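You operate a simulated robot arm through the tools that you are given. There is no shell and no other tool.

You run a simulated two-armed robot. Do the job below in one go: nothing can be reset, and whatever is moved stays where it is left.

Task
Light the bar lantern and aim it at square 52.
Fine: mains on, dial at Half; the light covers the square; free the amber lock knob to swing and tilt, and lock it again; T-handle, blue knob, flaps, Flash and plugs stay. Where these are worked on the way, their far stop is far enough and under half their travel is too little: amber lock knob.

It is judged by the outcome, as a careful person would: the job done as asked, and still so three seconds after it is handed in. It fails if anything else is knocked over, pushed out of place, dropped, spilled or broken. A push-on lid holds only when it is set on centred and level and pressed home; a screw cap is set on level and turned clockwise until tight.

Robot
Two 7-joint arms with fingered hands on one trunk, on a base that moves. Base frame: it is fixed to the floor where the robot stands at the start and does not move with it; the origin is under the middle of the robot, x ahead of it, y to its left, z up. Readings come in m, degrees, newtons and seconds.
The left shoulder is at the start at [0.042, 0.174, 1.121], the right one opposite. With the tool pointing down near the work surface each hand reaches from about 0.3 to 0.72 m from the robot's upright axis, wherever it stands, measured 20 degrees to its own side. Places, roughly: amber lock knob [0.6, 0.2, 1.1]; blue knob of the lantern on the bar [0.6, 0.3, 1.1]; bottom flap of the lantern on the bar [0.7, 0.5, 1.1]; far flap of the lantern on the bar [0.8, 0.5, 1.2]; flash button of the test dimmer [0.6, -0.2, 0.9]; grey t-handle [0.6, 0.3, 1]; lantern bracket [0.7, 0.2, 1.1]; lantern on the bar [0.7, 0.2, 1.1]; level dial of the test dimmer [0.5, -0.1, 0.9]; mains switch of the test dimmer [0.5, -0.2, 0.9]; near flap of the lantern on the bar [0.7, 0.5, 1.2]; top flap of the lantern on the bar [0.7, 0.5, 1.2]. Payload 3.8 kg a hand.
The TCP of each hand is the grasp point between the finger pads, 0.026 m short of the fingertips. In the tool frame z runs along the fingers and y along their closing line. The gripper opens to 0.132 m; its body begins 0.073 m behind the TCP. The gripper is a hand of 3 fingers: y runs from the thumb to the fingers, the wrist lies at [0, 0, -0.224] in the tool frame, and closing takes about 1.5 s.
Orientation is told as [roll, pitch, yaw] about the base's x, y, z axes, in that order, counted from this pose: with the fingers straight down and closing along the base's y, the tool's x points along the base's -x, its y along +y and its z along -z.

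Tools
- The arms move only by the tool move_arm. It takes "left_deltas", "right_deltas" or both (then of equal length, played together; a hand with none holds still); each is a list of rows, each a list of 7 numbers: the shift along the tool's x, y, z in m, then the turn, a rotation vector about the tool's x, y, z in degrees, then the opening in per cent of the stroke, from 0 (shut) to 100 (fully open). In form: [[tx, ty, tz, ax, ay, az, claw], ...]. A call has 1 to 20 rows; each row shifts and turns the commanded pose from where the row before left it, along the tool's axes as they then stand. Each row takes 0.2 s and may step no farther than 0.05 m and 8.6 degrees from the row before; otherwise, or with a gripper value out of range, the whole call is refused. A pose out of reach is approached as far as the arm can. The call stops where the force on the tool passes 40 N (or 10 N more than at its start, if that is more) or the arm is blocked; 0.2 s more then pass. Each finger travels about 0.108 m/s and halts on what it meets, pressing with about 29 N; the grip force reading is that of the motor and also rises with nothing between the fingers. The clock runs only during rows and for 0.2 s after the last one: add rows that do not move to give the fingers time. It gives the time, the measured TCP pose, the force on the tool (base axes), the opening and the grip force at its end, in the units of the frame above (readings bear some noise), with the torque about the TCP (base axes, N m) and any sound that the robot's microphone picked up, and new pictures: "show" is both (left out), scene, wrist or none (wrist: the cameras of the hands that moved).
- Cameras (640 x 400 px; columns grow to the right, rows downward): "scene" is now at [0.1937, 0.003, 1.036]; the picture's right is [0.03, -1.00, 0.00], its down [-0.01, -0.00, -1.00] and it looks along [1.00, 0.03, -0.01] (base axes); focal length 267 px, centre (320, 200). "left" rides on the left gripper at [-0.062, 0.003, -0.092] in its tool frame; the picture's right is [-0.05, -1.00, 0.00], its down [0.83, -0.04, -0.56] and it looks along [0.55, -0.03, 0.83] (tool axes); focal length 230 px, centre (320, 200). "right" rides on the right gripper at [0.062, 0.003, -0.092] in its tool frame; the picture's right is [-0.05, 1.00, 0.00], its down [-0.83, -0.04, -0.56] and it looks along [-0.55, -0.03, 0.83] (tool axes); focal length 230 px, centre (320, 200). There is no depth. A picture from a camera that has moved, and an enlarged one, comes with that camera's place and axes in the base frame and with its lens.
- move_column(by): moves the trunk up (or, below 0, down) by that many m; the arms and the scene camera ride with it, the base frame stays. It gives what a move gives, with no picture.
- drive_base(legs): drives the robot by 1 to 6 legs, each [ahead, left, turn to the left] in m, m and degrees, along the robot's own axes; the way and the turn of a leg run together, so that a leg with both is an arc; at most 1.5 m and 180 degrees a leg. The arms and the cameras ride along, it lands a little off, and it stops where it bumps. It gives what a move gives, and a new picture of the scene camera.
- hand_shape(shape, hand): the hand has 3 fingers and takes this shape, open, in about a second: jaw (thumb against the fingers, like two jaws); tri (thumb and two fingers); tip (a fingertip pinch); poke (one finger out to press); point (the index stretched); flat (the hand flat); cup (the hand cupped); fist (a fist). The gripper value then closes the fingers along that shape, each until it touches; the sizes above hold for jaw. It gives what a move gives, with no picture.
- head_to(pan, tilt): turns the head with the scene camera to pan (to the left, within 60 degrees either way) and tilt (down, from -29 to 69), counted from straight ahead of the robot (the tilt from the chest, where the trunk bows). It gives what a move gives, and a new picture of the scene camera.
- close_up(camera, box): a new picture of the part [left, top, right, bottom] of that camera's present view, enlarged. It takes no simulated time.
- sign_off(): hands the job in; it is judged then, once.

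Nothing tells you exact positions but the pictures and the camera data. Unless the task says otherwise, let go and move clear before handing in.

The tools are called after ">>>" as name(argument=value, ...) on one line, values as JSON. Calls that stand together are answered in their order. move_arm: Moves the arms, as the interface text tells. Its arguments: {"type":"object","properties":{"left_deltas":{"type":"array","items":{"type":"array","items":{"type":"number"}}},"right_deltas":{"type":"array","items":{"type":"array","items":{"type":"number"}}},"show":{"type":"string","enum":["both","scene","wrist","none"]}},"required":[]} The other tools are called the same way: move_column (by) moves the trunk up or down; hand_shape (shape, hand) gives the hand a shape; drive_base (legs) drives the base; head_to (pan, tilt) turns the head that bears the scene camera; close_up (camera, box) takes an enlarged picture of a part of a camera's view; sign_off () hands the job in.

At the start:

```text
time_s: 0.0
left_tool_pos: [0.4766, 0.2511, 1.0007]
left_tcp_rot: [-0.1, 0.0, 0.0]
left_contact_force: [-0.6, -0.2, 1.0]
left_ft_torque: [0.01, -0.02, 0.02]
left_gripper_width: 0.1319
left_gripper_force: 0.1
left_shape: jaw
right_tool_pos: [0.3674, -0.0592, 1.0]
right_tcp_rot: [0.0, 0.0, 0.0]
right_contact_force: [-0.2, 0.1, -0.2]
right_ft_torque: [0.0, -0.03, 0.04]
right_gripper_width: 0.1318
right_gripper_force: 0.0
right_shape: jaw
trunk travel left (down, up): [-0.425, 0.057]
robot x, y, heading: [0.0009, -0.0008, -0.0]
head pan, tilt (commanded): [1.9, 0.8]
```

scene: 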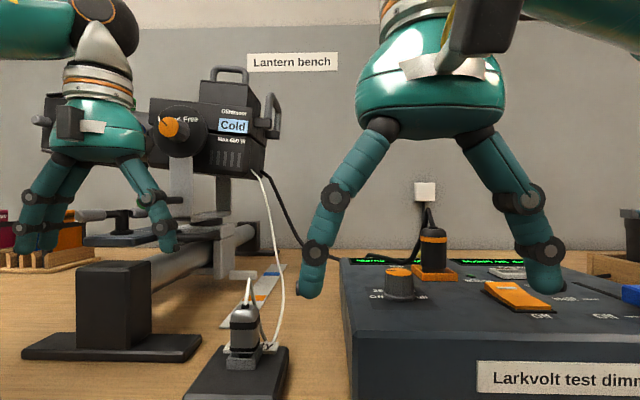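
right: 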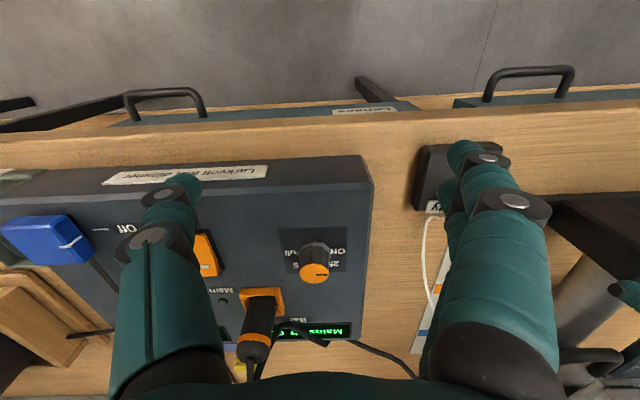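
left: 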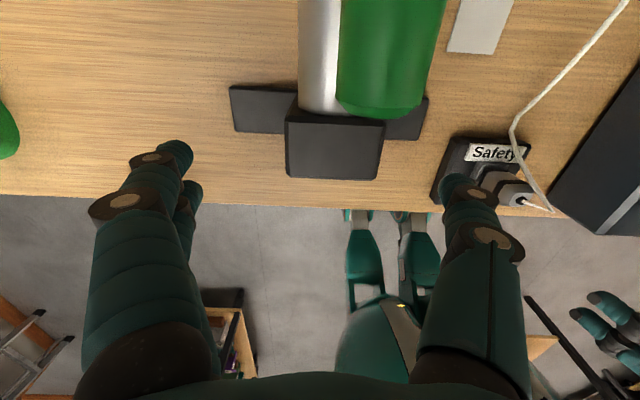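

I see a dimmer box at the front right with a level dial, mains switch and plugs, and a lantern on a bar to the left with an amber lock knob. I'll first look more closely before moving anything.

>>> close_up(camera="scene", box=[140, 60, 300, 160])

>>> close_up(camera="scene", box=[340, 220, 640, 400])

>>> close_up(camera="right", box=[60, 140, 400, 380])

```text
4.00 times, centred on (220, 110) of scene
camera zoom: at [0.1937, 0.003, 1.036], right [0.03, -1.0, 0.0], down [-0.01, 0.0, -1.0], along [1.0, 0.03, -0.01], focal length 1066 px, centre (720, 560)
```

zoom: 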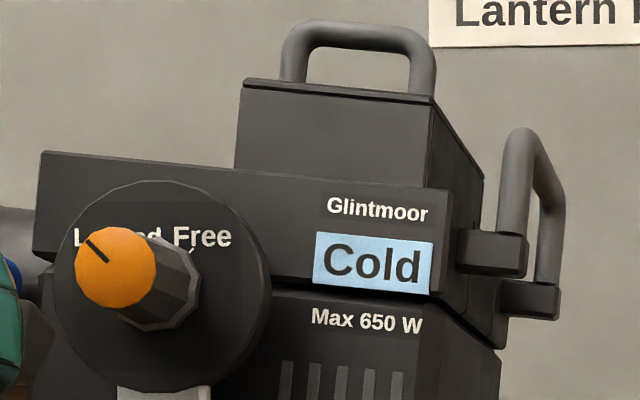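

```text
2.13 times, centred on (490, 310) of scene
camera zoom: at [0.1937, 0.003, 1.036], right [0.03, -1.0, 0.0], down [-0.01, 0.0, -1.0], along [1.0, 0.03, -0.01], focal length 569 px, centre (-43, -35)
```

zoom: 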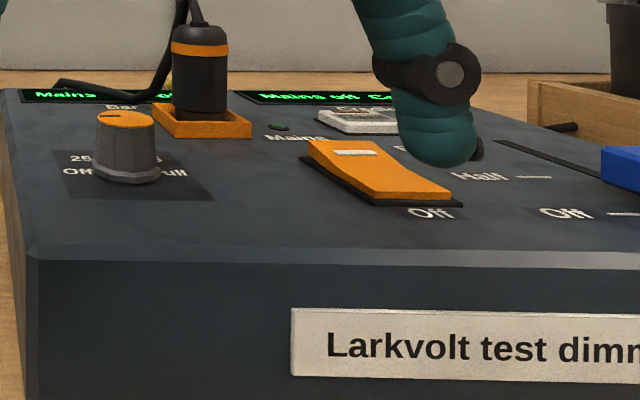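

```text
1.67 times, centred on (230, 260) of right
camera zoom: at [0.306, -0.0561, 1.0915], right [0.05, 1.0, 0.0], down [0.83, -0.04, 0.56], along [0.55, -0.03, -0.83], focal length 384 px, centre (470, 100)
```

zoom: 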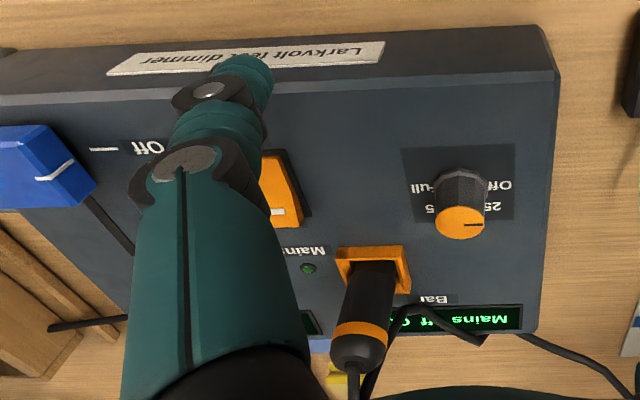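

The lantern's flaps are on its left (+y) side, so the target grid is likely off to the left. I'll turn the head that way.

>>> head_to(pan=50, tilt=0)

```text
time_s: 1.2
left_tool_pos: [0.4778, 0.252, 1.0011]
left_tcp_rot: [0.0, 0.0, 0.0]
left_contact_force: [0.4, -0.7, 0.0]
left_ft_torque: [-0.04, 0.02, 0.0]
left_gripper_width: 0.1318
left_gripper_force: 0.1
left_shape: jaw
right_tool_pos: [0.3679, -0.0594, 1.0006]
right_tcp_rot: [0.0, -0.1, 0.0]
right_contact_force: [-0.2, -0.4, -0.2]
right_ft_torque: [-0.03, 0.04, 0.02]
right_gripper_width: 0.1319
right_gripper_force: 0.1
right_shape: jaw
trunk travel left (down, up): [-0.425, 0.057]
robot x, y, heading: [0.0005, -0.0012, 0.2]
head pan, tilt (commanded): [50.0, 0.0]
camera scene: at [0.1613, 0.0689, 1.0373], right [0.77, -0.64, 0.0], down [0.0, 0.0, -1.0], along [0.64, 0.77, 0.0], focal length 267 px, centre (320, 200)
```

scene: 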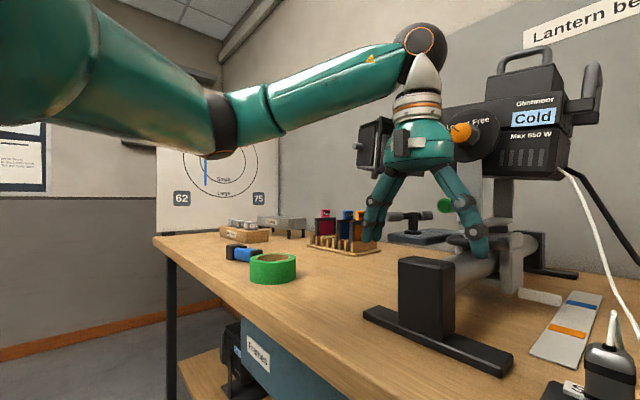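

The target board with numbered squares (62, 75...) is behind the left arm, on the left end of the bench. I'll move the left arm aside a bit to see the whole board.

>>> head_to(pan=60, tilt=-8)

>>> close_up(camera="scene", box=[120, 100, 440, 300])

```text
time_s: 1.9
left_tool_pos: [0.4782, 0.253, 1.0001]
left_tcp_rot: [0.0, 0.0, 0.0]
left_contact_force: [-0.1, 0.3, 0.8]
left_ft_torque: [0.01, 0.03, 0.02]
left_gripper_width: 0.132
left_gripper_force: 0.1
left_shape: jaw
right_tool_pos: [0.3676, -0.0597, 1.0004]
right_tcp_rot: [0.0, 0.0, 0.0]
right_contact_force: [1.0, 0.7, 0.2]
right_ft_torque: [0.03, 0.0, 0.01]
right_gripper_width: 0.1319
right_gripper_force: 0.1
right_shape: jaw
trunk travel left (down, up): [-0.425, 0.057]
robot x, y, heading: [0.0043, 0.0025, -0.0]
head pan, tilt (commanded): [60.0, -8.0]
camera scene: at [0.1463, 0.0742, 1.0495], right [0.87, -0.5, 0.0], down [0.07, 0.12, -0.99], along [0.5, 0.86, 0.14], focal length 267 px, centre (320, 200)
```

scene: 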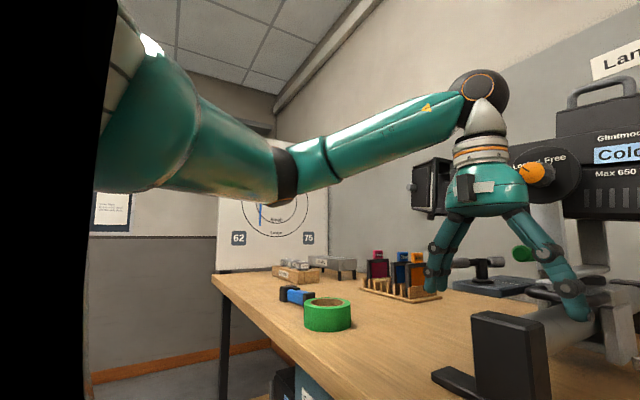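

```text
2.00 times, centred on (280, 200) of scene
camera zoom: at [0.1463, 0.0742, 1.0495], right [0.87, -0.5, 0.0], down [0.07, 0.12, -0.99], along [0.5, 0.86, 0.14], focal length 533 px, centre (400, 200)
```

zoom: 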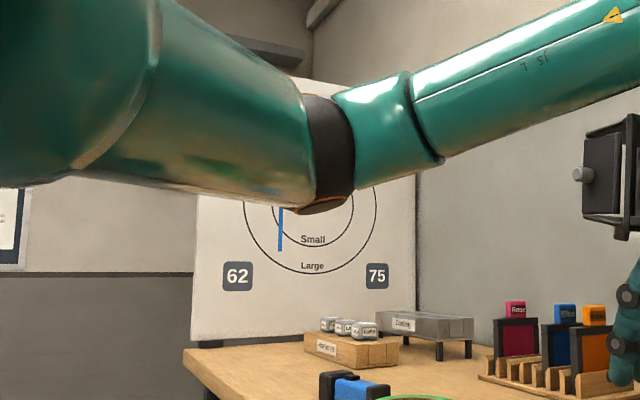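

The arm still hides the upper half of the board. I'll pull the left hand back toward the robot, clear of the bench objects, and look again.

>>> move_arm(left_deltas=[[0.04, 0, 0, 0, 0, 0, 100], [0.04, 0, 0, 0, 0, 0, 100], [0.04, 0, 0, 0, 0, 0, 100], [0.03, 0, 0, 0, 0, 0, 100], [0, 0.03, 0.03, 0, 0, 0, 100], [0, 0.03, 0.03, 0, 0, 0, 100], [0, 0.03, 0.03, 0, 0, 0, 100]], show="scene")

```text
time_s: 3.5
left_tool_pos: [0.3283, 0.3411, 0.9108]
left_tcp_rot: [0.0, 0.0, -0.1]
left_contact_force: [0.0, -1.0, 0.2]
left_ft_torque: [0.0, 0.03, -0.01]
left_gripper_width: 0.132
left_gripper_force: 0.2
left_shape: jaw
right_tool_pos: [0.3667, -0.0597, 0.9995]
right_tcp_rot: [0.0, 0.0, 0.0]
right_contact_force: [-0.6, -0.1, 0.3]
right_ft_torque: [0.02, -0.02, -0.02]
right_gripper_width: 0.1319
right_gripper_force: 0.1
right_shape: jaw
trunk travel left (down, up): [-0.425, 0.057]
robot x, y, heading: [0.0005, -0.003, -0.1]
head pan, tilt (commanded): [60.0, -8.0]
camera scene: at [0.146, 0.0743, 1.0496], right [0.87, -0.5, 0.0], down [0.07, 0.12, -0.99], along [0.5, 0.86, 0.14], focal length 267 px, centre (320, 200)
```

scene: 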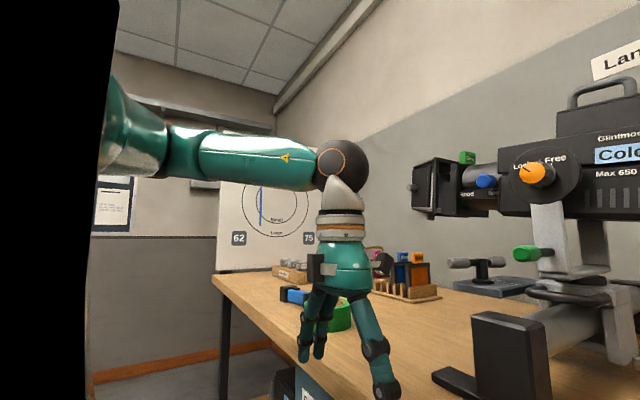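

The board is still partly hidden. I'll back the hand away from the bench edge and drop it lower in front of the bench.

>>> move_arm(left_deltas=[[0.04, 0.02, 0, 0, 0, 0, 100], [0.04, 0.02, 0, 0, 0, 0, 100], [0.02, 0.02, 0, 0, 0, 0, 100], [0, 0.0, 0.04, 0, 0, 0, 100], [0, 0.0, 0.04, 0, 0, 0, 100], [0, 0.0, 0.04, 0, 0, 0, 100], [0, 0, 0.04, 0, 0, 0, 100]], show="scene")

```text
time_s: 5.1
left_tool_pos: [0.2388, 0.4095, 0.7487]
left_tcp_rot: [0.1, -0.1, 0.0]
left_contact_force: [0.0, -0.5, 0.1]
left_ft_torque: [0.0, 0.0, 0.02]
left_gripper_width: 0.132
left_gripper_force: 0.0
left_shape: jaw
left hand out of reach, approached as far as the arm can: row 2, 3
right_tool_pos: [0.3673, -0.0592, 1.0001]
right_tcp_rot: [0.0, 0.0, 0.0]
right_contact_force: [-0.5, -0.4, -0.5]
right_ft_torque: [0.0, 0.03, 0.0]
right_gripper_width: 0.132
right_gripper_force: 0.0
right_shape: jaw
trunk travel left (down, up): [-0.425, 0.057]
robot x, y, heading: [0.0009, -0.0022, -0.3]
head pan, tilt (commanded): [60.0, -8.0]
camera scene: at [0.1462, 0.0748, 1.0495], right [0.87, -0.5, 0.0], down [0.07, 0.12, -0.99], along [0.5, 0.86, 0.14], focal length 267 px, centre (320, 200)
```

scene: 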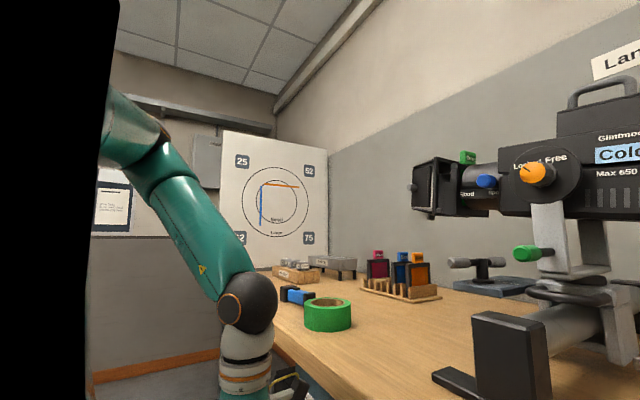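

The board is visible now: 25 top-left, 52 top-right, 62 bottom-left, 75 bottom-right. I'll zoom in on the board and the lantern.

>>> close_up(camera="scene", box=[210, 120, 338, 280])

>>> close_up(camera="scene", box=[400, 130, 640, 280])

>>> head_to(pan=30, tilt=5)

```text
2.50 times, centred on (274, 200) of scene
camera zoom: at [0.1462, 0.0748, 1.0495], right [0.87, -0.5, 0.0], down [0.07, 0.12, -0.99], along [0.5, 0.86, 0.14], focal length 666 px, centre (435, 200)
```

zoom: 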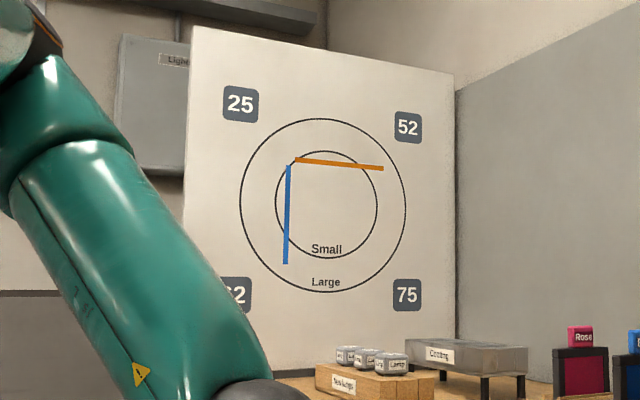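

```text
2.67 times, centred on (520, 205) of scene
camera zoom: at [0.1462, 0.0748, 1.0495], right [0.87, -0.5, 0.0], down [0.07, 0.12, -0.99], along [0.5, 0.86, 0.14], focal length 711 px, centre (-213, 187)
```

zoom: 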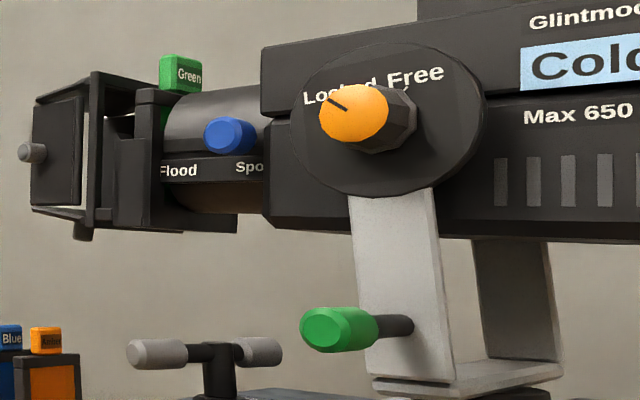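

```text
time_s: 6.0
left_tool_pos: [0.2393, 0.4095, 0.7499]
left_tcp_rot: [-0.1, 0.0, 0.0]
left_contact_force: [0.8, 0.2, 0.6]
left_ft_torque: [0.03, -0.02, -0.05]
left_gripper_width: 0.1321
left_gripper_force: 0.1
left_shape: jaw
right_tool_pos: [0.366, -0.0608, 1.0]
right_tcp_rot: [0.1, 0.0, 0.0]
right_contact_force: [-0.2, 0.9, -0.7]
right_ft_torque: [0.0, -0.01, 0.02]
right_gripper_width: 0.1321
right_gripper_force: 0.0
right_shape: jaw
trunk travel left (down, up): [-0.425, 0.057]
robot x, y, heading: [0.0018, -0.0004, 0.0]
head pan, tilt (commanded): [30.0, 5.0]
camera scene: at [0.1828, 0.046, 1.0294], right [0.5, -0.87, 0.0], down [-0.08, -0.04, -1.0], along [0.86, 0.5, -0.09], focal length 267 px, centre (320, 200)
```

scene: 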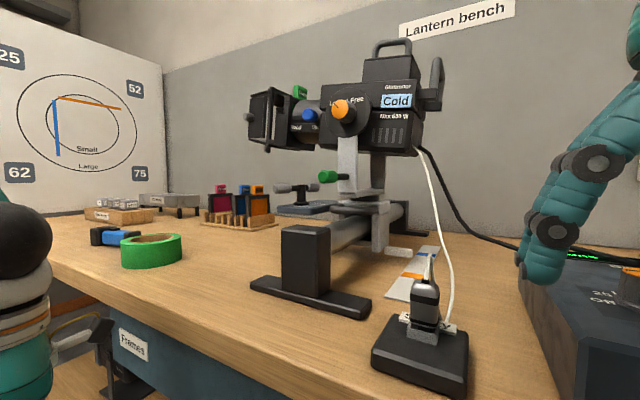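

Now a look at the dimmer on the right side from above.

>>> head_to(pan=-15, tilt=30)

>>> close_up(camera="scene", box=[0, 0, 640, 400])

```text
time_s: 7.2
left_tool_pos: [0.2382, 0.4089, 0.749]
left_tcp_rot: [0.0, 0.0, -0.1]
left_contact_force: [0.3, 0.0, -1.0]
left_ft_torque: [0.02, 0.0, 0.0]
left_gripper_width: 0.1319
left_gripper_force: 0.0
left_shape: jaw
right_tool_pos: [0.3666, -0.06, 1.0003]
right_tcp_rot: [0.0, -0.1, 0.0]
right_contact_force: [0.0, -0.1, 0.2]
right_ft_torque: [0.03, 0.01, 0.03]
right_gripper_width: 0.132
right_gripper_force: 0.0
right_shape: jaw
trunk travel left (down, up): [-0.425, 0.057]
robot x, y, heading: [-0.0026, -0.0012, -0.2]
head pan, tilt (commanded): [-15.0, 30.0]
camera scene: at [0.1908, -0.0233, 0.989], right [-0.26, -0.97, 0.0], down [-0.48, 0.13, -0.87], along [0.84, -0.22, -0.5], focal length 267 px, centre (320, 200)
```

scene: 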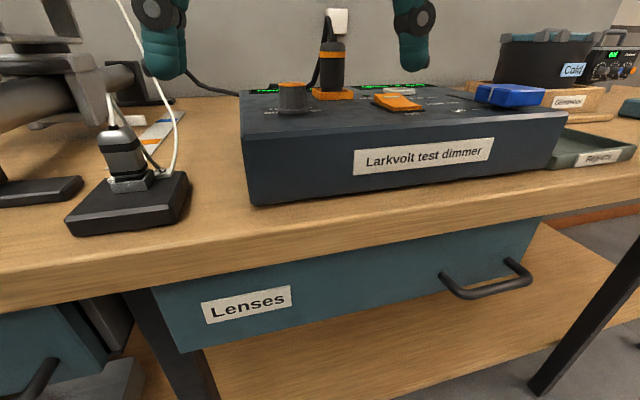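

```text
1.00 times, centred on (320, 200) of scene (not enlarged: the box is as wide or as high as the picture)
camera zoom: at [0.1908, -0.0233, 0.989], right [-0.26, -0.97, 0.0], down [-0.48, 0.13, -0.87], along [0.84, -0.22, -0.5], focal length 267 px, centre (320, 200)
```

zoom: 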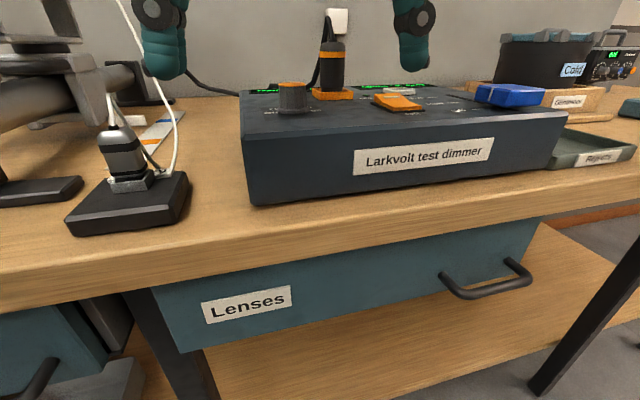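

I want a clear overhead view of the dimmer panel, so I'll lift the right hand a little and shift it so the wrist camera sees the dial and mains switch between the fingers.

>>> move_arm(right_deltas=[[0, -0.03, -0.04, 0, 0, 0, 100], [0, -0.03, -0.04, 0, 0, 0, 100], [0, 0, 0, 0, 0, 0, 100]], show="both")

>>> close_up(camera="right", box=[100, 120, 420, 320])

```text
time_s: 8.0
left_tool_pos: [0.2385, 0.4098, 0.7488]
left_tcp_rot: [0.0, 0.0, 0.0]
left_contact_force: [-0.1, -0.9, 0.3]
left_ft_torque: [0.03, -0.02, -0.03]
left_gripper_width: 0.1322
left_gripper_force: 0.1
left_shape: jaw
right_tool_pos: [0.3655, -0.1195, 1.0798]
right_tcp_rot: [0.0, 0.0, 0.0]
right_contact_force: [-0.1, 0.3, 0.2]
right_ft_torque: [-0.03, 0.01, -0.01]
right_gripper_width: 0.132
right_gripper_force: 0.1
right_shape: jaw
trunk travel left (down, up): [-0.425, 0.057]
robot x, y, heading: [0.0025, 0.0004, 0.4]
head pan, tilt (commanded): [-15.0, 30.0]
camera scene: at [0.1909, -0.0232, 0.9889], right [-0.26, -0.97, 0.0], down [-0.48, 0.13, -0.87], along [0.84, -0.22, -0.5], focal length 267 px, centre (320, 200)
camera right: at [0.3059, -0.1156, 1.1718], right [0.05, 1.0, 0.0], down [0.83, -0.04, 0.56], along [0.55, -0.03, -0.83], focal length 230 px, centre (320, 200)
```

scene: 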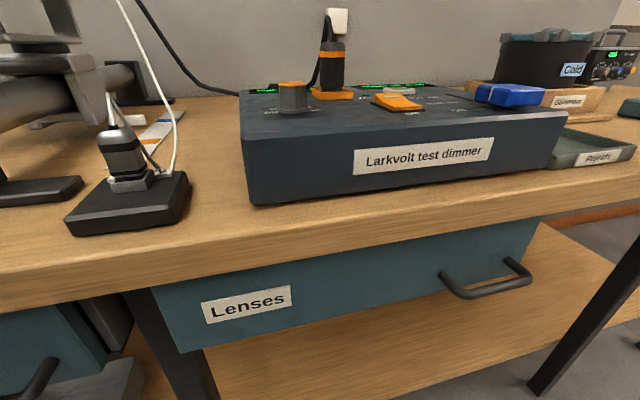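
right: 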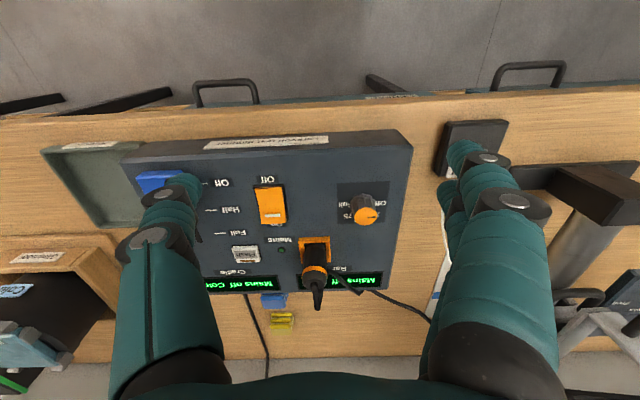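

```text
2.00 times, centred on (260, 220) of right
camera zoom: at [0.3059, -0.1156, 1.1718], right [0.05, 1.0, 0.0], down [0.83, -0.04, 0.56], along [0.55, -0.03, -0.83], focal length 460 px, centre (440, 160)
```

zoom: 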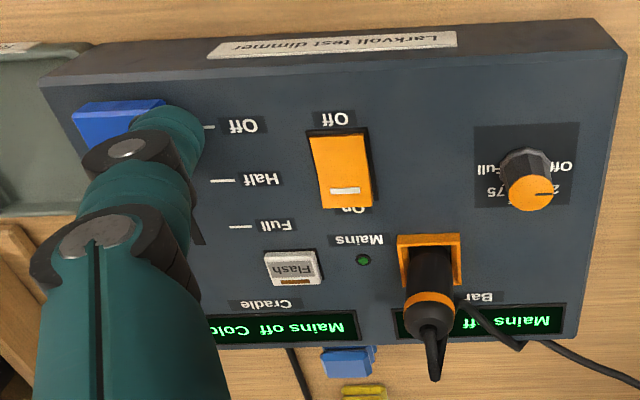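

>>> close_up(camera="right", box=[325, 170, 405, 240])

>>> close_up(camera="right", box=[220, 160, 330, 270])

>>> close_up(camera="scene", box=[230, 60, 480, 140])

```text
5.71 times, centred on (365, 205) of right
camera zoom: at [0.3059, -0.1156, 1.1718], right [0.05, 1.0, 0.0], down [0.83, -0.04, 0.56], along [0.55, -0.03, -0.83], focal length 1315 px, centre (63, 171)
```

zoom: 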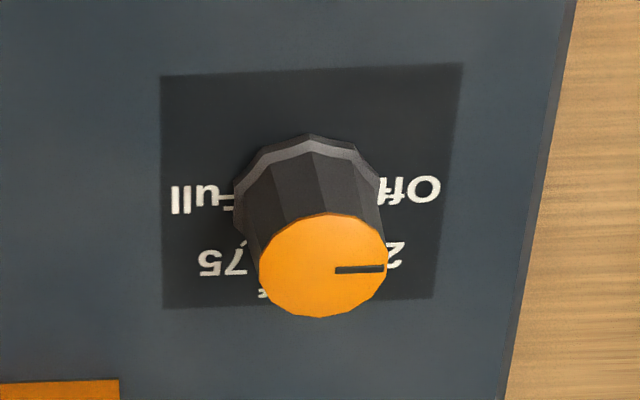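

```text
3.64 times, centred on (275, 215) of right
camera zoom: at [0.3059, -0.1156, 1.1718], right [0.05, 1.0, 0.0], down [0.83, -0.04, 0.56], along [0.55, -0.03, -0.83], focal length 837 px, centre (484, 146)
```

zoom: 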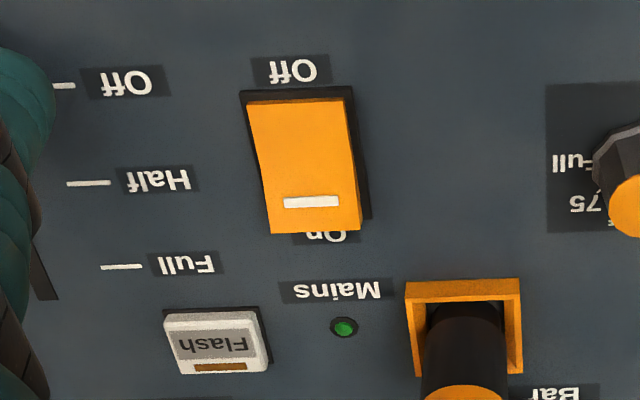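

```text
2.56 times, centred on (355, 100) of scene
camera zoom: at [0.1909, -0.0232, 0.9889], right [-0.26, -0.97, 0.0], down [-0.48, 0.13, -0.87], along [0.84, -0.22, -0.5], focal length 682 px, centre (230, 456)
```

zoom: 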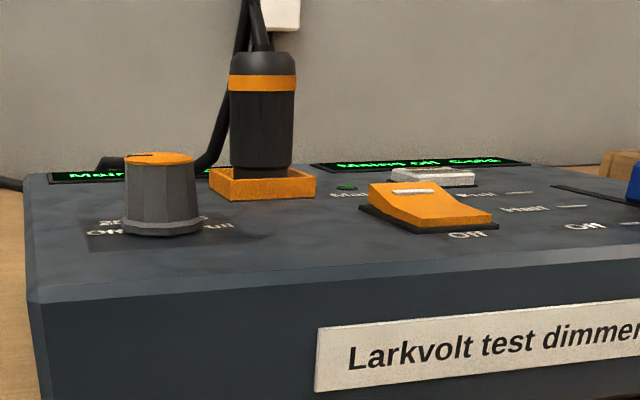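

The panel is clear: "Bar" channel dial points at Off (+y side), with Half straight ahead (+x), so it needs a quarter turn clockwise; mains rocker is pressed at the near (Off) end, so the far end needs pressing. I'll set the right hand to poke and look at where its finger is.

>>> hand_shape(hand="right", shape="poke")

>>> head_to(pan=-15, tilt=5)

>>> move_arm(right_deltas=[[0, 0, 0, 0, 0, 0, 100]], show="both")

```text
time_s: 8.8
left_tool_pos: [0.2389, 0.4089, 0.7478]
left_tcp_rot: [0.0, 0.0, 0.1]
left_contact_force: [0.0, -0.1, 0.7]
left_ft_torque: [-0.02, -0.03, 0.0]
left_gripper_width: 0.1321
left_gripper_force: 0.1
left_shape: jaw
right_tool_pos: [0.3658, -0.1179, 1.0798]
right_tcp_rot: [-0.1, 0.0, 0.0]
right_contact_force: [0.4, -0.2, 0.2]
right_ft_torque: [-0.02, 0.01, 0.01]
right_gripper_width: 0.0002
right_gripper_force: 0.2
right_shape: poke
trunk travel left (down, up): [-0.425, 0.057]
robot x, y, heading: [-0.0005, 0.0026, 0.1]
head pan, tilt (commanded): [-15.0, 30.0]
```

```text
time_s: 9.7
left_tool_pos: [0.2382, 0.4093, 0.7495]
left_tcp_rot: [0.0, 0.0, 0.0]
left_contact_force: [-0.5, 0.4, -1.0]
left_ft_torque: [0.04, 0.03, 0.0]
left_gripper_width: 0.1319
left_gripper_force: 0.0
left_shape: jaw
right_tool_pos: [0.3665, -0.1193, 1.0801]
right_tcp_rot: [0.0, 0.1, 0.0]
right_contact_force: [0.5, -0.3, 0.7]
right_ft_torque: [0.01, 0.02, 0.0]
right_gripper_width: 0.0002
right_gripper_force: 0.1
right_shape: poke
trunk travel left (down, up): [-0.425, 0.057]
robot x, y, heading: [-0.0008, -0.0001, 0.2]
head pan, tilt (commanded): [-15.0, 5.0]
camera scene: at [0.1921, -0.0238, 1.0293], right [-0.26, -0.97, 0.0], down [-0.09, 0.02, -1.0], along [0.96, -0.26, -0.09], focal length 267 px, centre (320, 200)
```

scene: 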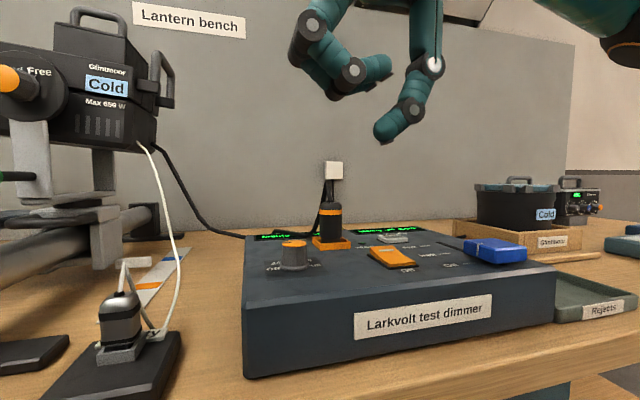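

```text
time_s: 10.1
left_tool_pos: [0.2382, 0.409, 0.748]
left_tcp_rot: [0.0, 0.0, -0.1]
left_contact_force: [-0.2, 0.5, 0.8]
left_ft_torque: [-0.01, 0.0, 0.04]
left_gripper_width: 0.132
left_gripper_force: 0.1
left_shape: jaw
right_tool_pos: [0.3677, -0.1193, 1.0809]
right_tcp_rot: [0.0, -0.1, 0.1]
right_contact_force: [0.3, 0.0, -0.3]
right_ft_torque: [-0.03, 0.01, -0.01]
right_gripper_width: 0.0005
right_gripper_force: 0.0
right_shape: poke
trunk travel left (down, up): [-0.425, 0.057]
robot x, y, heading: [-0.0003, -0.0017, -0.2]
head pan, tilt (commanded): [-15.0, 5.0]
camera scene: at [0.1921, -0.0238, 1.0294], right [-0.26, -0.97, 0.0], down [-0.08, 0.02, -1.0], along [0.96, -0.26, -0.09], focal length 267 px, centre (320, 200)
camera right: at [0.3058, -0.1155, 1.1717], right [0.05, 1.0, 0.0], down [0.83, -0.04, 0.56], along [0.55, -0.03, -0.83], focal length 230 px, centre (320, 200)
```

scene: 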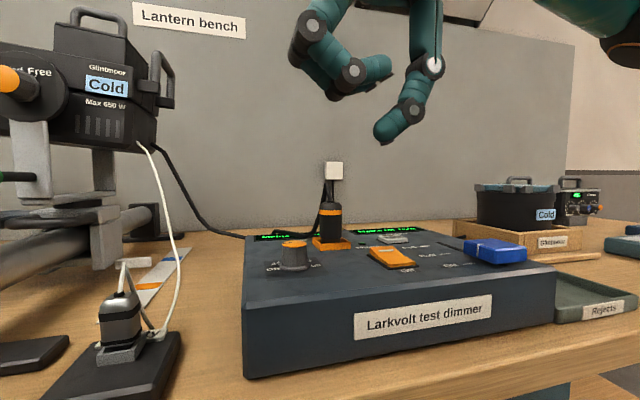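
right: 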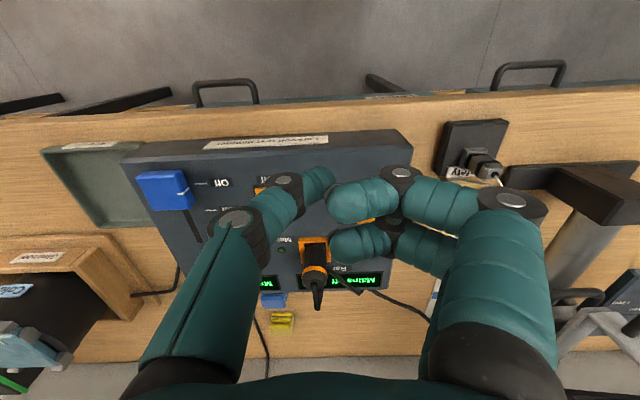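

The poke fingertip sits 26 mm beyond the TCP. I'll bring it above the far (On) end of the mains rocker, around (0.478, -0.184), yawing the hand so that the folded fingers stay away from the plug.

>>> move_arm(right_deltas=[[-0.037, -0.0217, 0.01, 0, 0, 0, 100], [-0.037, -0.0217, 0.01, 0, 0, 0, 100], [-0.037, -0.0217, 0.01, 0, 0, 0, 100], [0, 0, 0.008, 0, 0, -8, 100], [0, 0, 0.008, 0, 0, -8, 100], [0, 0, 0.008, 0, 0, -8, 100], [0, 0, 0.008, 0, 0, -8, 100], [0, 0, 0.008, 0, 0, -8, 100], [0, 0, 0.004, 0, 0, -5, 100]], show="both")

>>> close_up(camera="scene", box=[260, 140, 500, 290])

>>> close_up(camera="right", box=[200, 100, 440, 250])

```text
time_s: 12.1
left_tool_pos: [0.2382, 0.4099, 0.7497]
left_tcp_rot: [0.0, 0.1, -0.1]
left_contact_force: [-0.3, -0.4, -0.6]
left_ft_torque: [0.0, -0.02, 0.0]
left_gripper_width: 0.1321
left_gripper_force: 0.2
left_shape: jaw
right_tool_pos: [0.4781, -0.185, 1.0051]
right_tcp_rot: [0.0, 0.0, 45.1]
right_contact_force: [-0.8, -0.1, 0.0]
right_ft_torque: [-0.02, 0.01, 0.0]
right_gripper_width: 0.0002
right_gripper_force: 0.0
right_shape: poke
trunk travel left (down, up): [-0.425, 0.057]
robot x, y, heading: [0.0036, -0.0009, -0.1]
head pan, tilt (commanded): [-15.0, 5.0]
camera scene: at [0.1921, -0.0238, 1.0294], right [-0.26, -0.97, 0.0], down [-0.08, 0.02, -1.0], along [0.96, -0.26, -0.09], focal length 267 px, centre (320, 200)
camera right: at [0.4328, -0.2256, 1.0976], right [-0.67, 0.74, 0.0], down [0.62, 0.56, 0.56], along [0.41, 0.37, -0.83], focal length 230 px, centre (320, 200)
```

scene: 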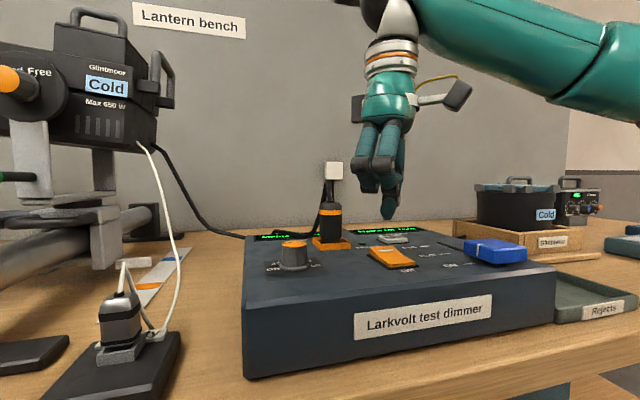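
right: 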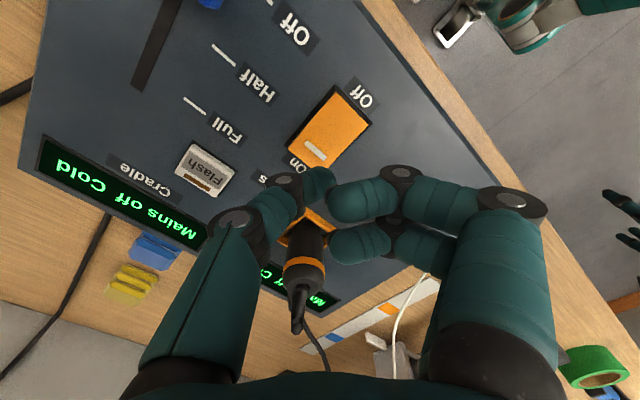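

```text
2.67 times, centred on (380, 215) of scene
camera zoom: at [0.1921, -0.0238, 1.0294], right [-0.26, -0.97, 0.0], down [-0.08, 0.02, -1.0], along [0.96, -0.26, -0.09], focal length 711 px, centre (160, 160)
```

zoom: 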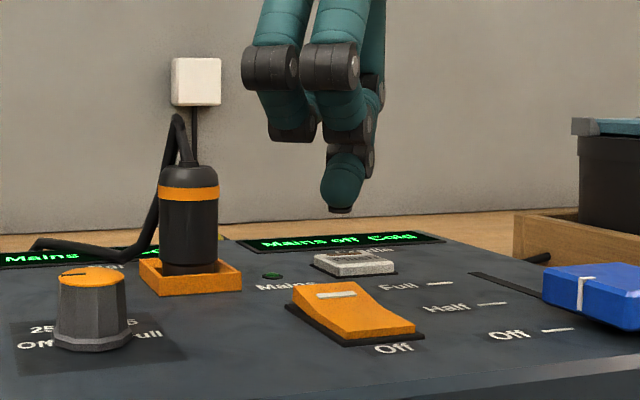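

```text
2.67 times, centred on (320, 175) of right
camera zoom: at [0.4328, -0.2256, 1.0976], right [-0.67, 0.74, 0.0], down [0.62, 0.56, 0.56], along [0.41, 0.37, -0.83], focal length 614 px, centre (320, 267)
```

zoom: 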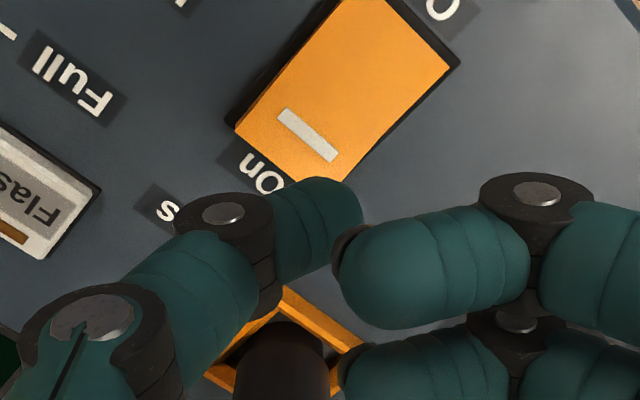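

The fingertip is about 40 mm above the rocker's far end, whose white mark I place at (0.481, -0.187, 0.938). I'll lower and press it gently.

>>> move_arm(right_deltas=[[-0.0014, -0.0042, 0.012, 0, 0, 0, 100], [0, 0, 0.012, 0, 0, 0, 100], [0, 0, 0.008, 0, 0, 0, 100], [0, 0, 0.003, 0, 0, 0, 100], [0, 0, 0.003, 0, 0, 0, 100], [0, 0, 0.003, 0, 0, 0, 100], [0, 0, 0.003, 0, 0, 0, 100], [0, 0, 0, 0, 0, 0, 100]], show="both")

>>> close_up(camera="scene", box=[260, 140, 500, 290])

```text
time_s: 13.9
left_tool_pos: [0.2382, 0.4098, 0.7492]
left_tcp_rot: [0.0, -0.1, 0.0]
left_contact_force: [0.4, -0.3, -0.1]
left_ft_torque: [0.0, 0.02, -0.01]
left_gripper_width: 0.132
left_gripper_force: 0.1
left_shape: jaw
right_tool_pos: [0.4818, -0.1875, 0.9636]
right_tcp_rot: [-0.2, -0.2, 44.9]
right_contact_force: [3.0, -4.6, 16.5]
right_ft_torque: [-0.11, 0.0, 0.06]
right_gripper_width: 0.0002
right_gripper_force: 0.0
right_shape: poke
trunk travel left (down, up): [-0.425, 0.057]
robot x, y, heading: [0.0041, 0.0008, -0.1]
head pan, tilt (commanded): [-15.0, 5.0]
camera scene: at [0.1915, -0.0239, 1.0298], right [-0.26, -0.97, 0.0], down [-0.08, 0.02, -1.0], along [0.96, -0.26, -0.09], focal length 267 px, centre (320, 200)
camera right: at [0.4363, -0.2283, 1.0557], right [-0.67, 0.74, 0.0], down [0.62, 0.56, 0.56], along [0.42, 0.37, -0.83], focal length 230 px, centre (320, 200)
```

scene: 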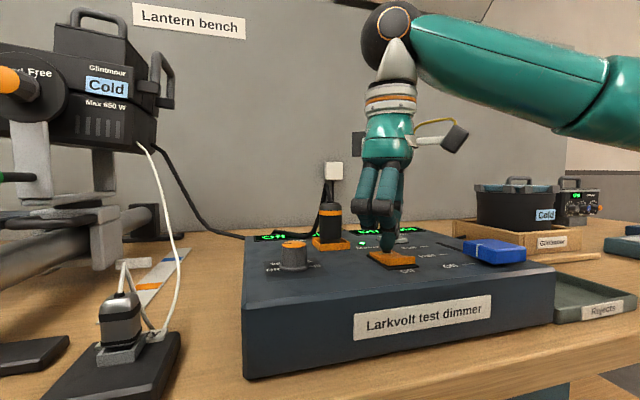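
right: 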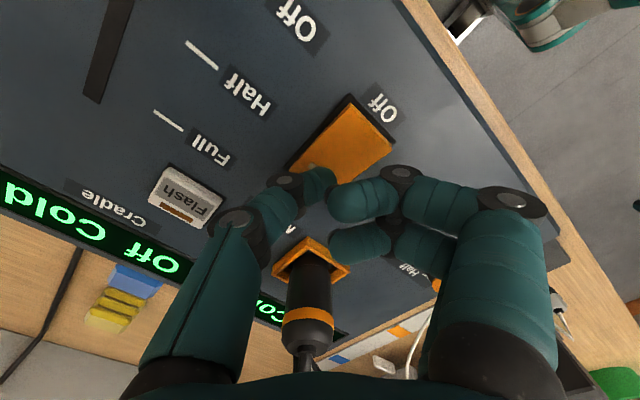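

```text
2.67 times, centred on (380, 215) of scene
camera zoom: at [0.1915, -0.0239, 1.0298], right [-0.26, -0.97, 0.0], down [-0.08, 0.02, -1.0], along [0.96, -0.26, -0.09], focal length 711 px, centre (160, 160)
```

zoom: 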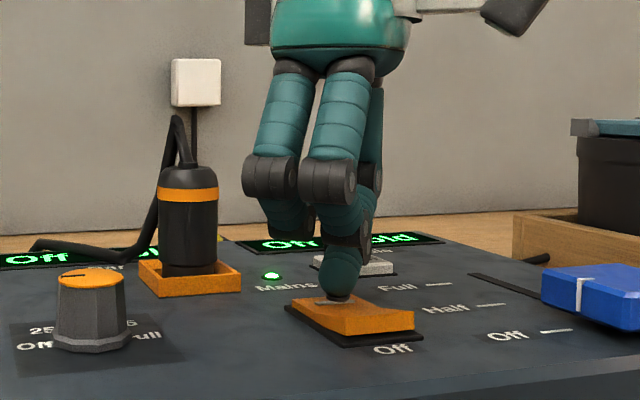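

The mains lamp is green and the displays read "Off Cold", so mains is on. I'll lift off and try the three-finger shape for the dial.

>>> move_arm(right_deltas=[[0, 0, -0.02, 0, 0, 0, 100], [0, 0, -0.04, 0, 0, 0, 100], [0, 0, -0.04, 0, 0, 0, 100]], show="none")

>>> hand_shape(hand="right", shape="tri")

>>> move_arm(right_deltas=[[0, 0, 0, 0, 0, 0, 100]], show="both")

>>> close_up(camera="scene", box=[220, 140, 540, 300])

```text
time_s: 14.7
left_tool_pos: [0.239, 0.409, 0.7489]
left_tcp_rot: [0.0, -0.1, 0.0]
left_contact_force: [0.0, -0.2, -0.2]
left_ft_torque: [0.01, 0.01, -0.01]
left_gripper_width: 0.1322
left_gripper_force: 0.0
left_shape: jaw
right_tool_pos: [0.4817, -0.187, 1.0621]
right_tcp_rot: [0.0, 0.0, 45.0]
right_contact_force: [0.1, -0.2, -0.7]
right_ft_torque: [0.03, 0.0, 0.0]
right_gripper_width: 0.0
right_gripper_force: 0.1
right_shape: poke
trunk travel left (down, up): [-0.425, 0.057]
robot x, y, heading: [0.003, -0.002, -0.3]
head pan, tilt (commanded): [-15.0, 5.0]
```

```text
time_s: 15.6
left_tool_pos: [0.2393, 0.4095, 0.7486]
left_tcp_rot: [0.0, 0.1, -0.1]
left_contact_force: [-0.1, 0.0, 0.5]
left_ft_torque: [-0.03, 0.03, 0.02]
left_gripper_width: 0.1322
left_gripper_force: 0.1
left_shape: jaw
right_tool_pos: [0.4822, -0.1874, 1.0617]
right_tcp_rot: [0.1, 0.0, 45.1]
right_contact_force: [0.2, 0.0, -0.1]
right_ft_torque: [-0.03, 0.02, 0.0]
right_gripper_width: 0.1318
right_gripper_force: 0.0
right_shape: tri
trunk travel left (down, up): [-0.425, 0.057]
robot x, y, heading: [-0.0027, 0.0002, 0.0]
head pan, tilt (commanded): [-15.0, 5.0]
```

```text
time_s: 16.0
left_tool_pos: [0.2386, 0.409, 0.7489]
left_tcp_rot: [0.0, 0.0, -0.1]
left_contact_force: [0.0, -0.3, -0.3]
left_ft_torque: [0.03, -0.01, -0.01]
left_gripper_width: 0.1319
left_gripper_force: 0.0
left_shape: jaw
right_tool_pos: [0.4813, -0.1864, 1.0616]
right_tcp_rot: [0.0, 0.0, 45.0]
right_contact_force: [0.5, -0.3, -0.3]
right_ft_torque: [0.02, 0.0, 0.04]
right_gripper_width: 0.1318
right_gripper_force: 0.1
right_shape: tri
trunk travel left (down, up): [-0.425, 0.057]
robot x, y, heading: [0.0011, 0.0005, -0.0]
head pan, tilt (commanded): [-15.0, 5.0]
camera scene: at [0.1921, -0.0238, 1.0294], right [-0.26, -0.97, 0.0], down [-0.08, 0.02, -1.0], along [0.96, -0.26, -0.09], focal length 267 px, centre (320, 200)
camera right: at [0.4364, -0.2278, 1.1532], right [-0.67, 0.74, 0.0], down [0.62, 0.56, 0.56], along [0.41, 0.37, -0.83], focal length 230 px, centre (320, 200)
```

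scene: 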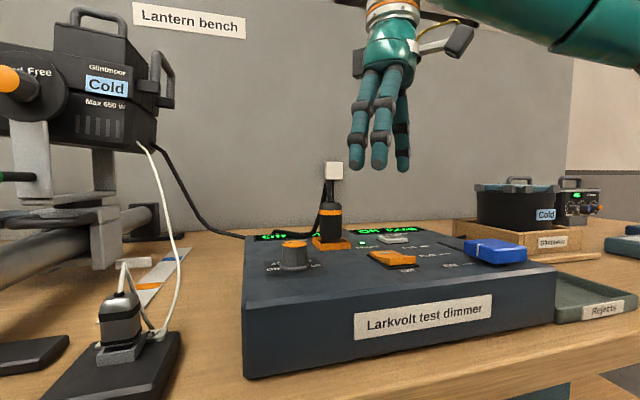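
right: 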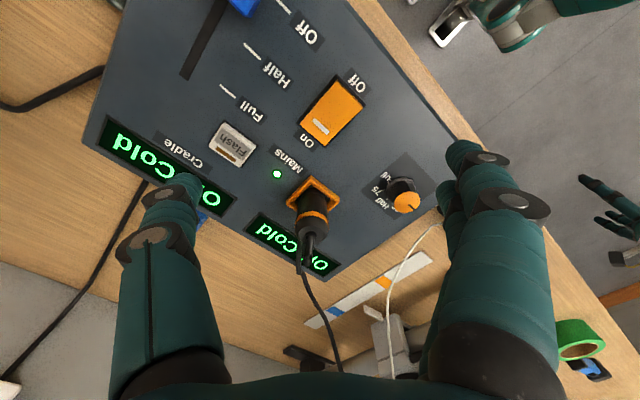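

```text
2.00 times, centred on (380, 220) of scene
camera zoom: at [0.1921, -0.0238, 1.0294], right [-0.26, -0.97, 0.0], down [-0.08, 0.02, -1.0], along [0.96, -0.26, -0.09], focal length 533 px, centre (200, 160)
```

zoom: 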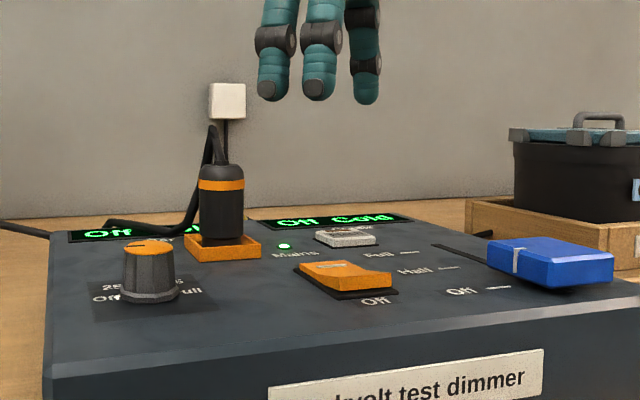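

The hand is open above. Next I'll go above the dial at about (0.473, -0.070), with the fingers partly closed so the thumb clears the plug.

>>> move_arm(right_deltas=[[0, 0, 0, 0, 0, 0, 45], [0, 0, 0, 0, 0, 0, 45], [0, 0, 0, 0, 0, 0, 45], [-0.0256, 0.0296, 0, 0, 0, 0, 45], [-0.0256, 0.0296, 0, 0, 0, 0, 45], [-0.0255, 0.0295, 0, 0, 0, 0, 45], [0, 0, 0.015, 0, 0, 0, 45], [0, 0, 0.015, 0, 0, 0, 45]], show="both")

>>> close_up(camera="right", box=[200, 100, 440, 250])

>>> close_up(camera="scene", box=[220, 140, 460, 290])

```text
time_s: 17.8
left_tool_pos: [0.2386, 0.4098, 0.7495]
left_tcp_rot: [0.0, 0.1, 0.0]
left_contact_force: [0.2, 0.2, -0.5]
left_ft_torque: [-0.04, 0.0, 0.01]
left_gripper_width: 0.132
left_gripper_force: 0.0
left_shape: jaw
right_tool_pos: [0.4732, -0.0702, 1.0325]
right_tcp_rot: [0.0, 0.1, 44.9]
right_contact_force: [-0.6, 0.4, 0.4]
right_ft_torque: [-0.03, -0.02, 0.02]
right_gripper_width: 0.0598
right_gripper_force: 0.1
right_shape: tri
trunk travel left (down, up): [-0.425, 0.057]
robot x, y, heading: [-0.0006, -0.003, 0.2]
head pan, tilt (commanded): [-15.0, 5.0]
camera scene: at [0.1922, -0.0236, 1.0293], right [-0.26, -0.97, 0.0], down [-0.08, 0.02, -1.0], along [0.96, -0.26, -0.09], focal length 267 px, centre (320, 200)
camera right: at [0.428, -0.1101, 1.1231], right [-0.67, 0.74, 0.0], down [0.62, 0.56, 0.56], along [0.41, 0.37, -0.83], focal length 230 px, centre (320, 200)
```

scene: 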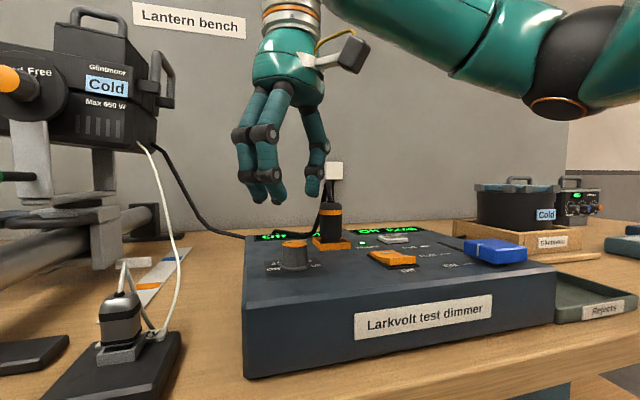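
right: 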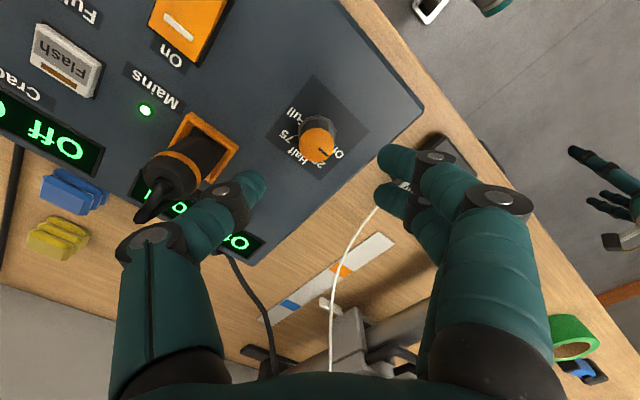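

```text
2.67 times, centred on (320, 175) of right
camera zoom: at [0.428, -0.1101, 1.1231], right [-0.67, 0.74, 0.0], down [0.62, 0.56, 0.56], along [0.41, 0.37, -0.83], focal length 614 px, centre (320, 267)
```

zoom: 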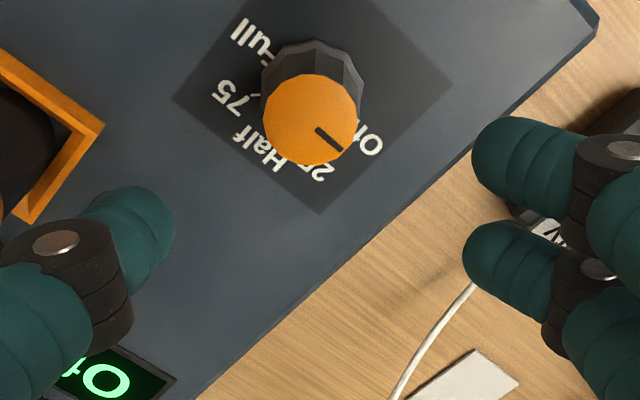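

```text
2.67 times, centred on (340, 215) of scene
camera zoom: at [0.1922, -0.0236, 1.0293], right [-0.26, -0.97, 0.0], down [-0.08, 0.02, -1.0], along [0.96, -0.26, -0.09], focal length 711 px, centre (267, 160)
```

zoom: 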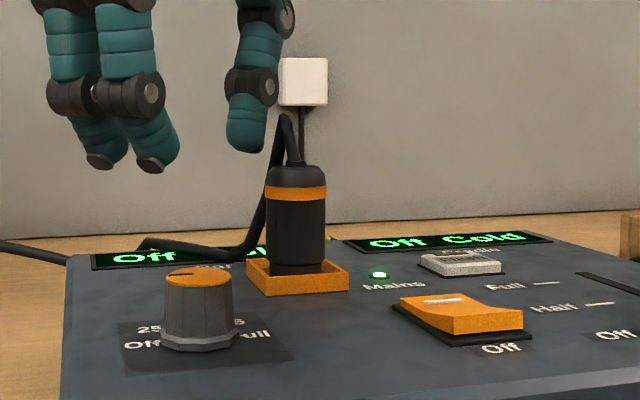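

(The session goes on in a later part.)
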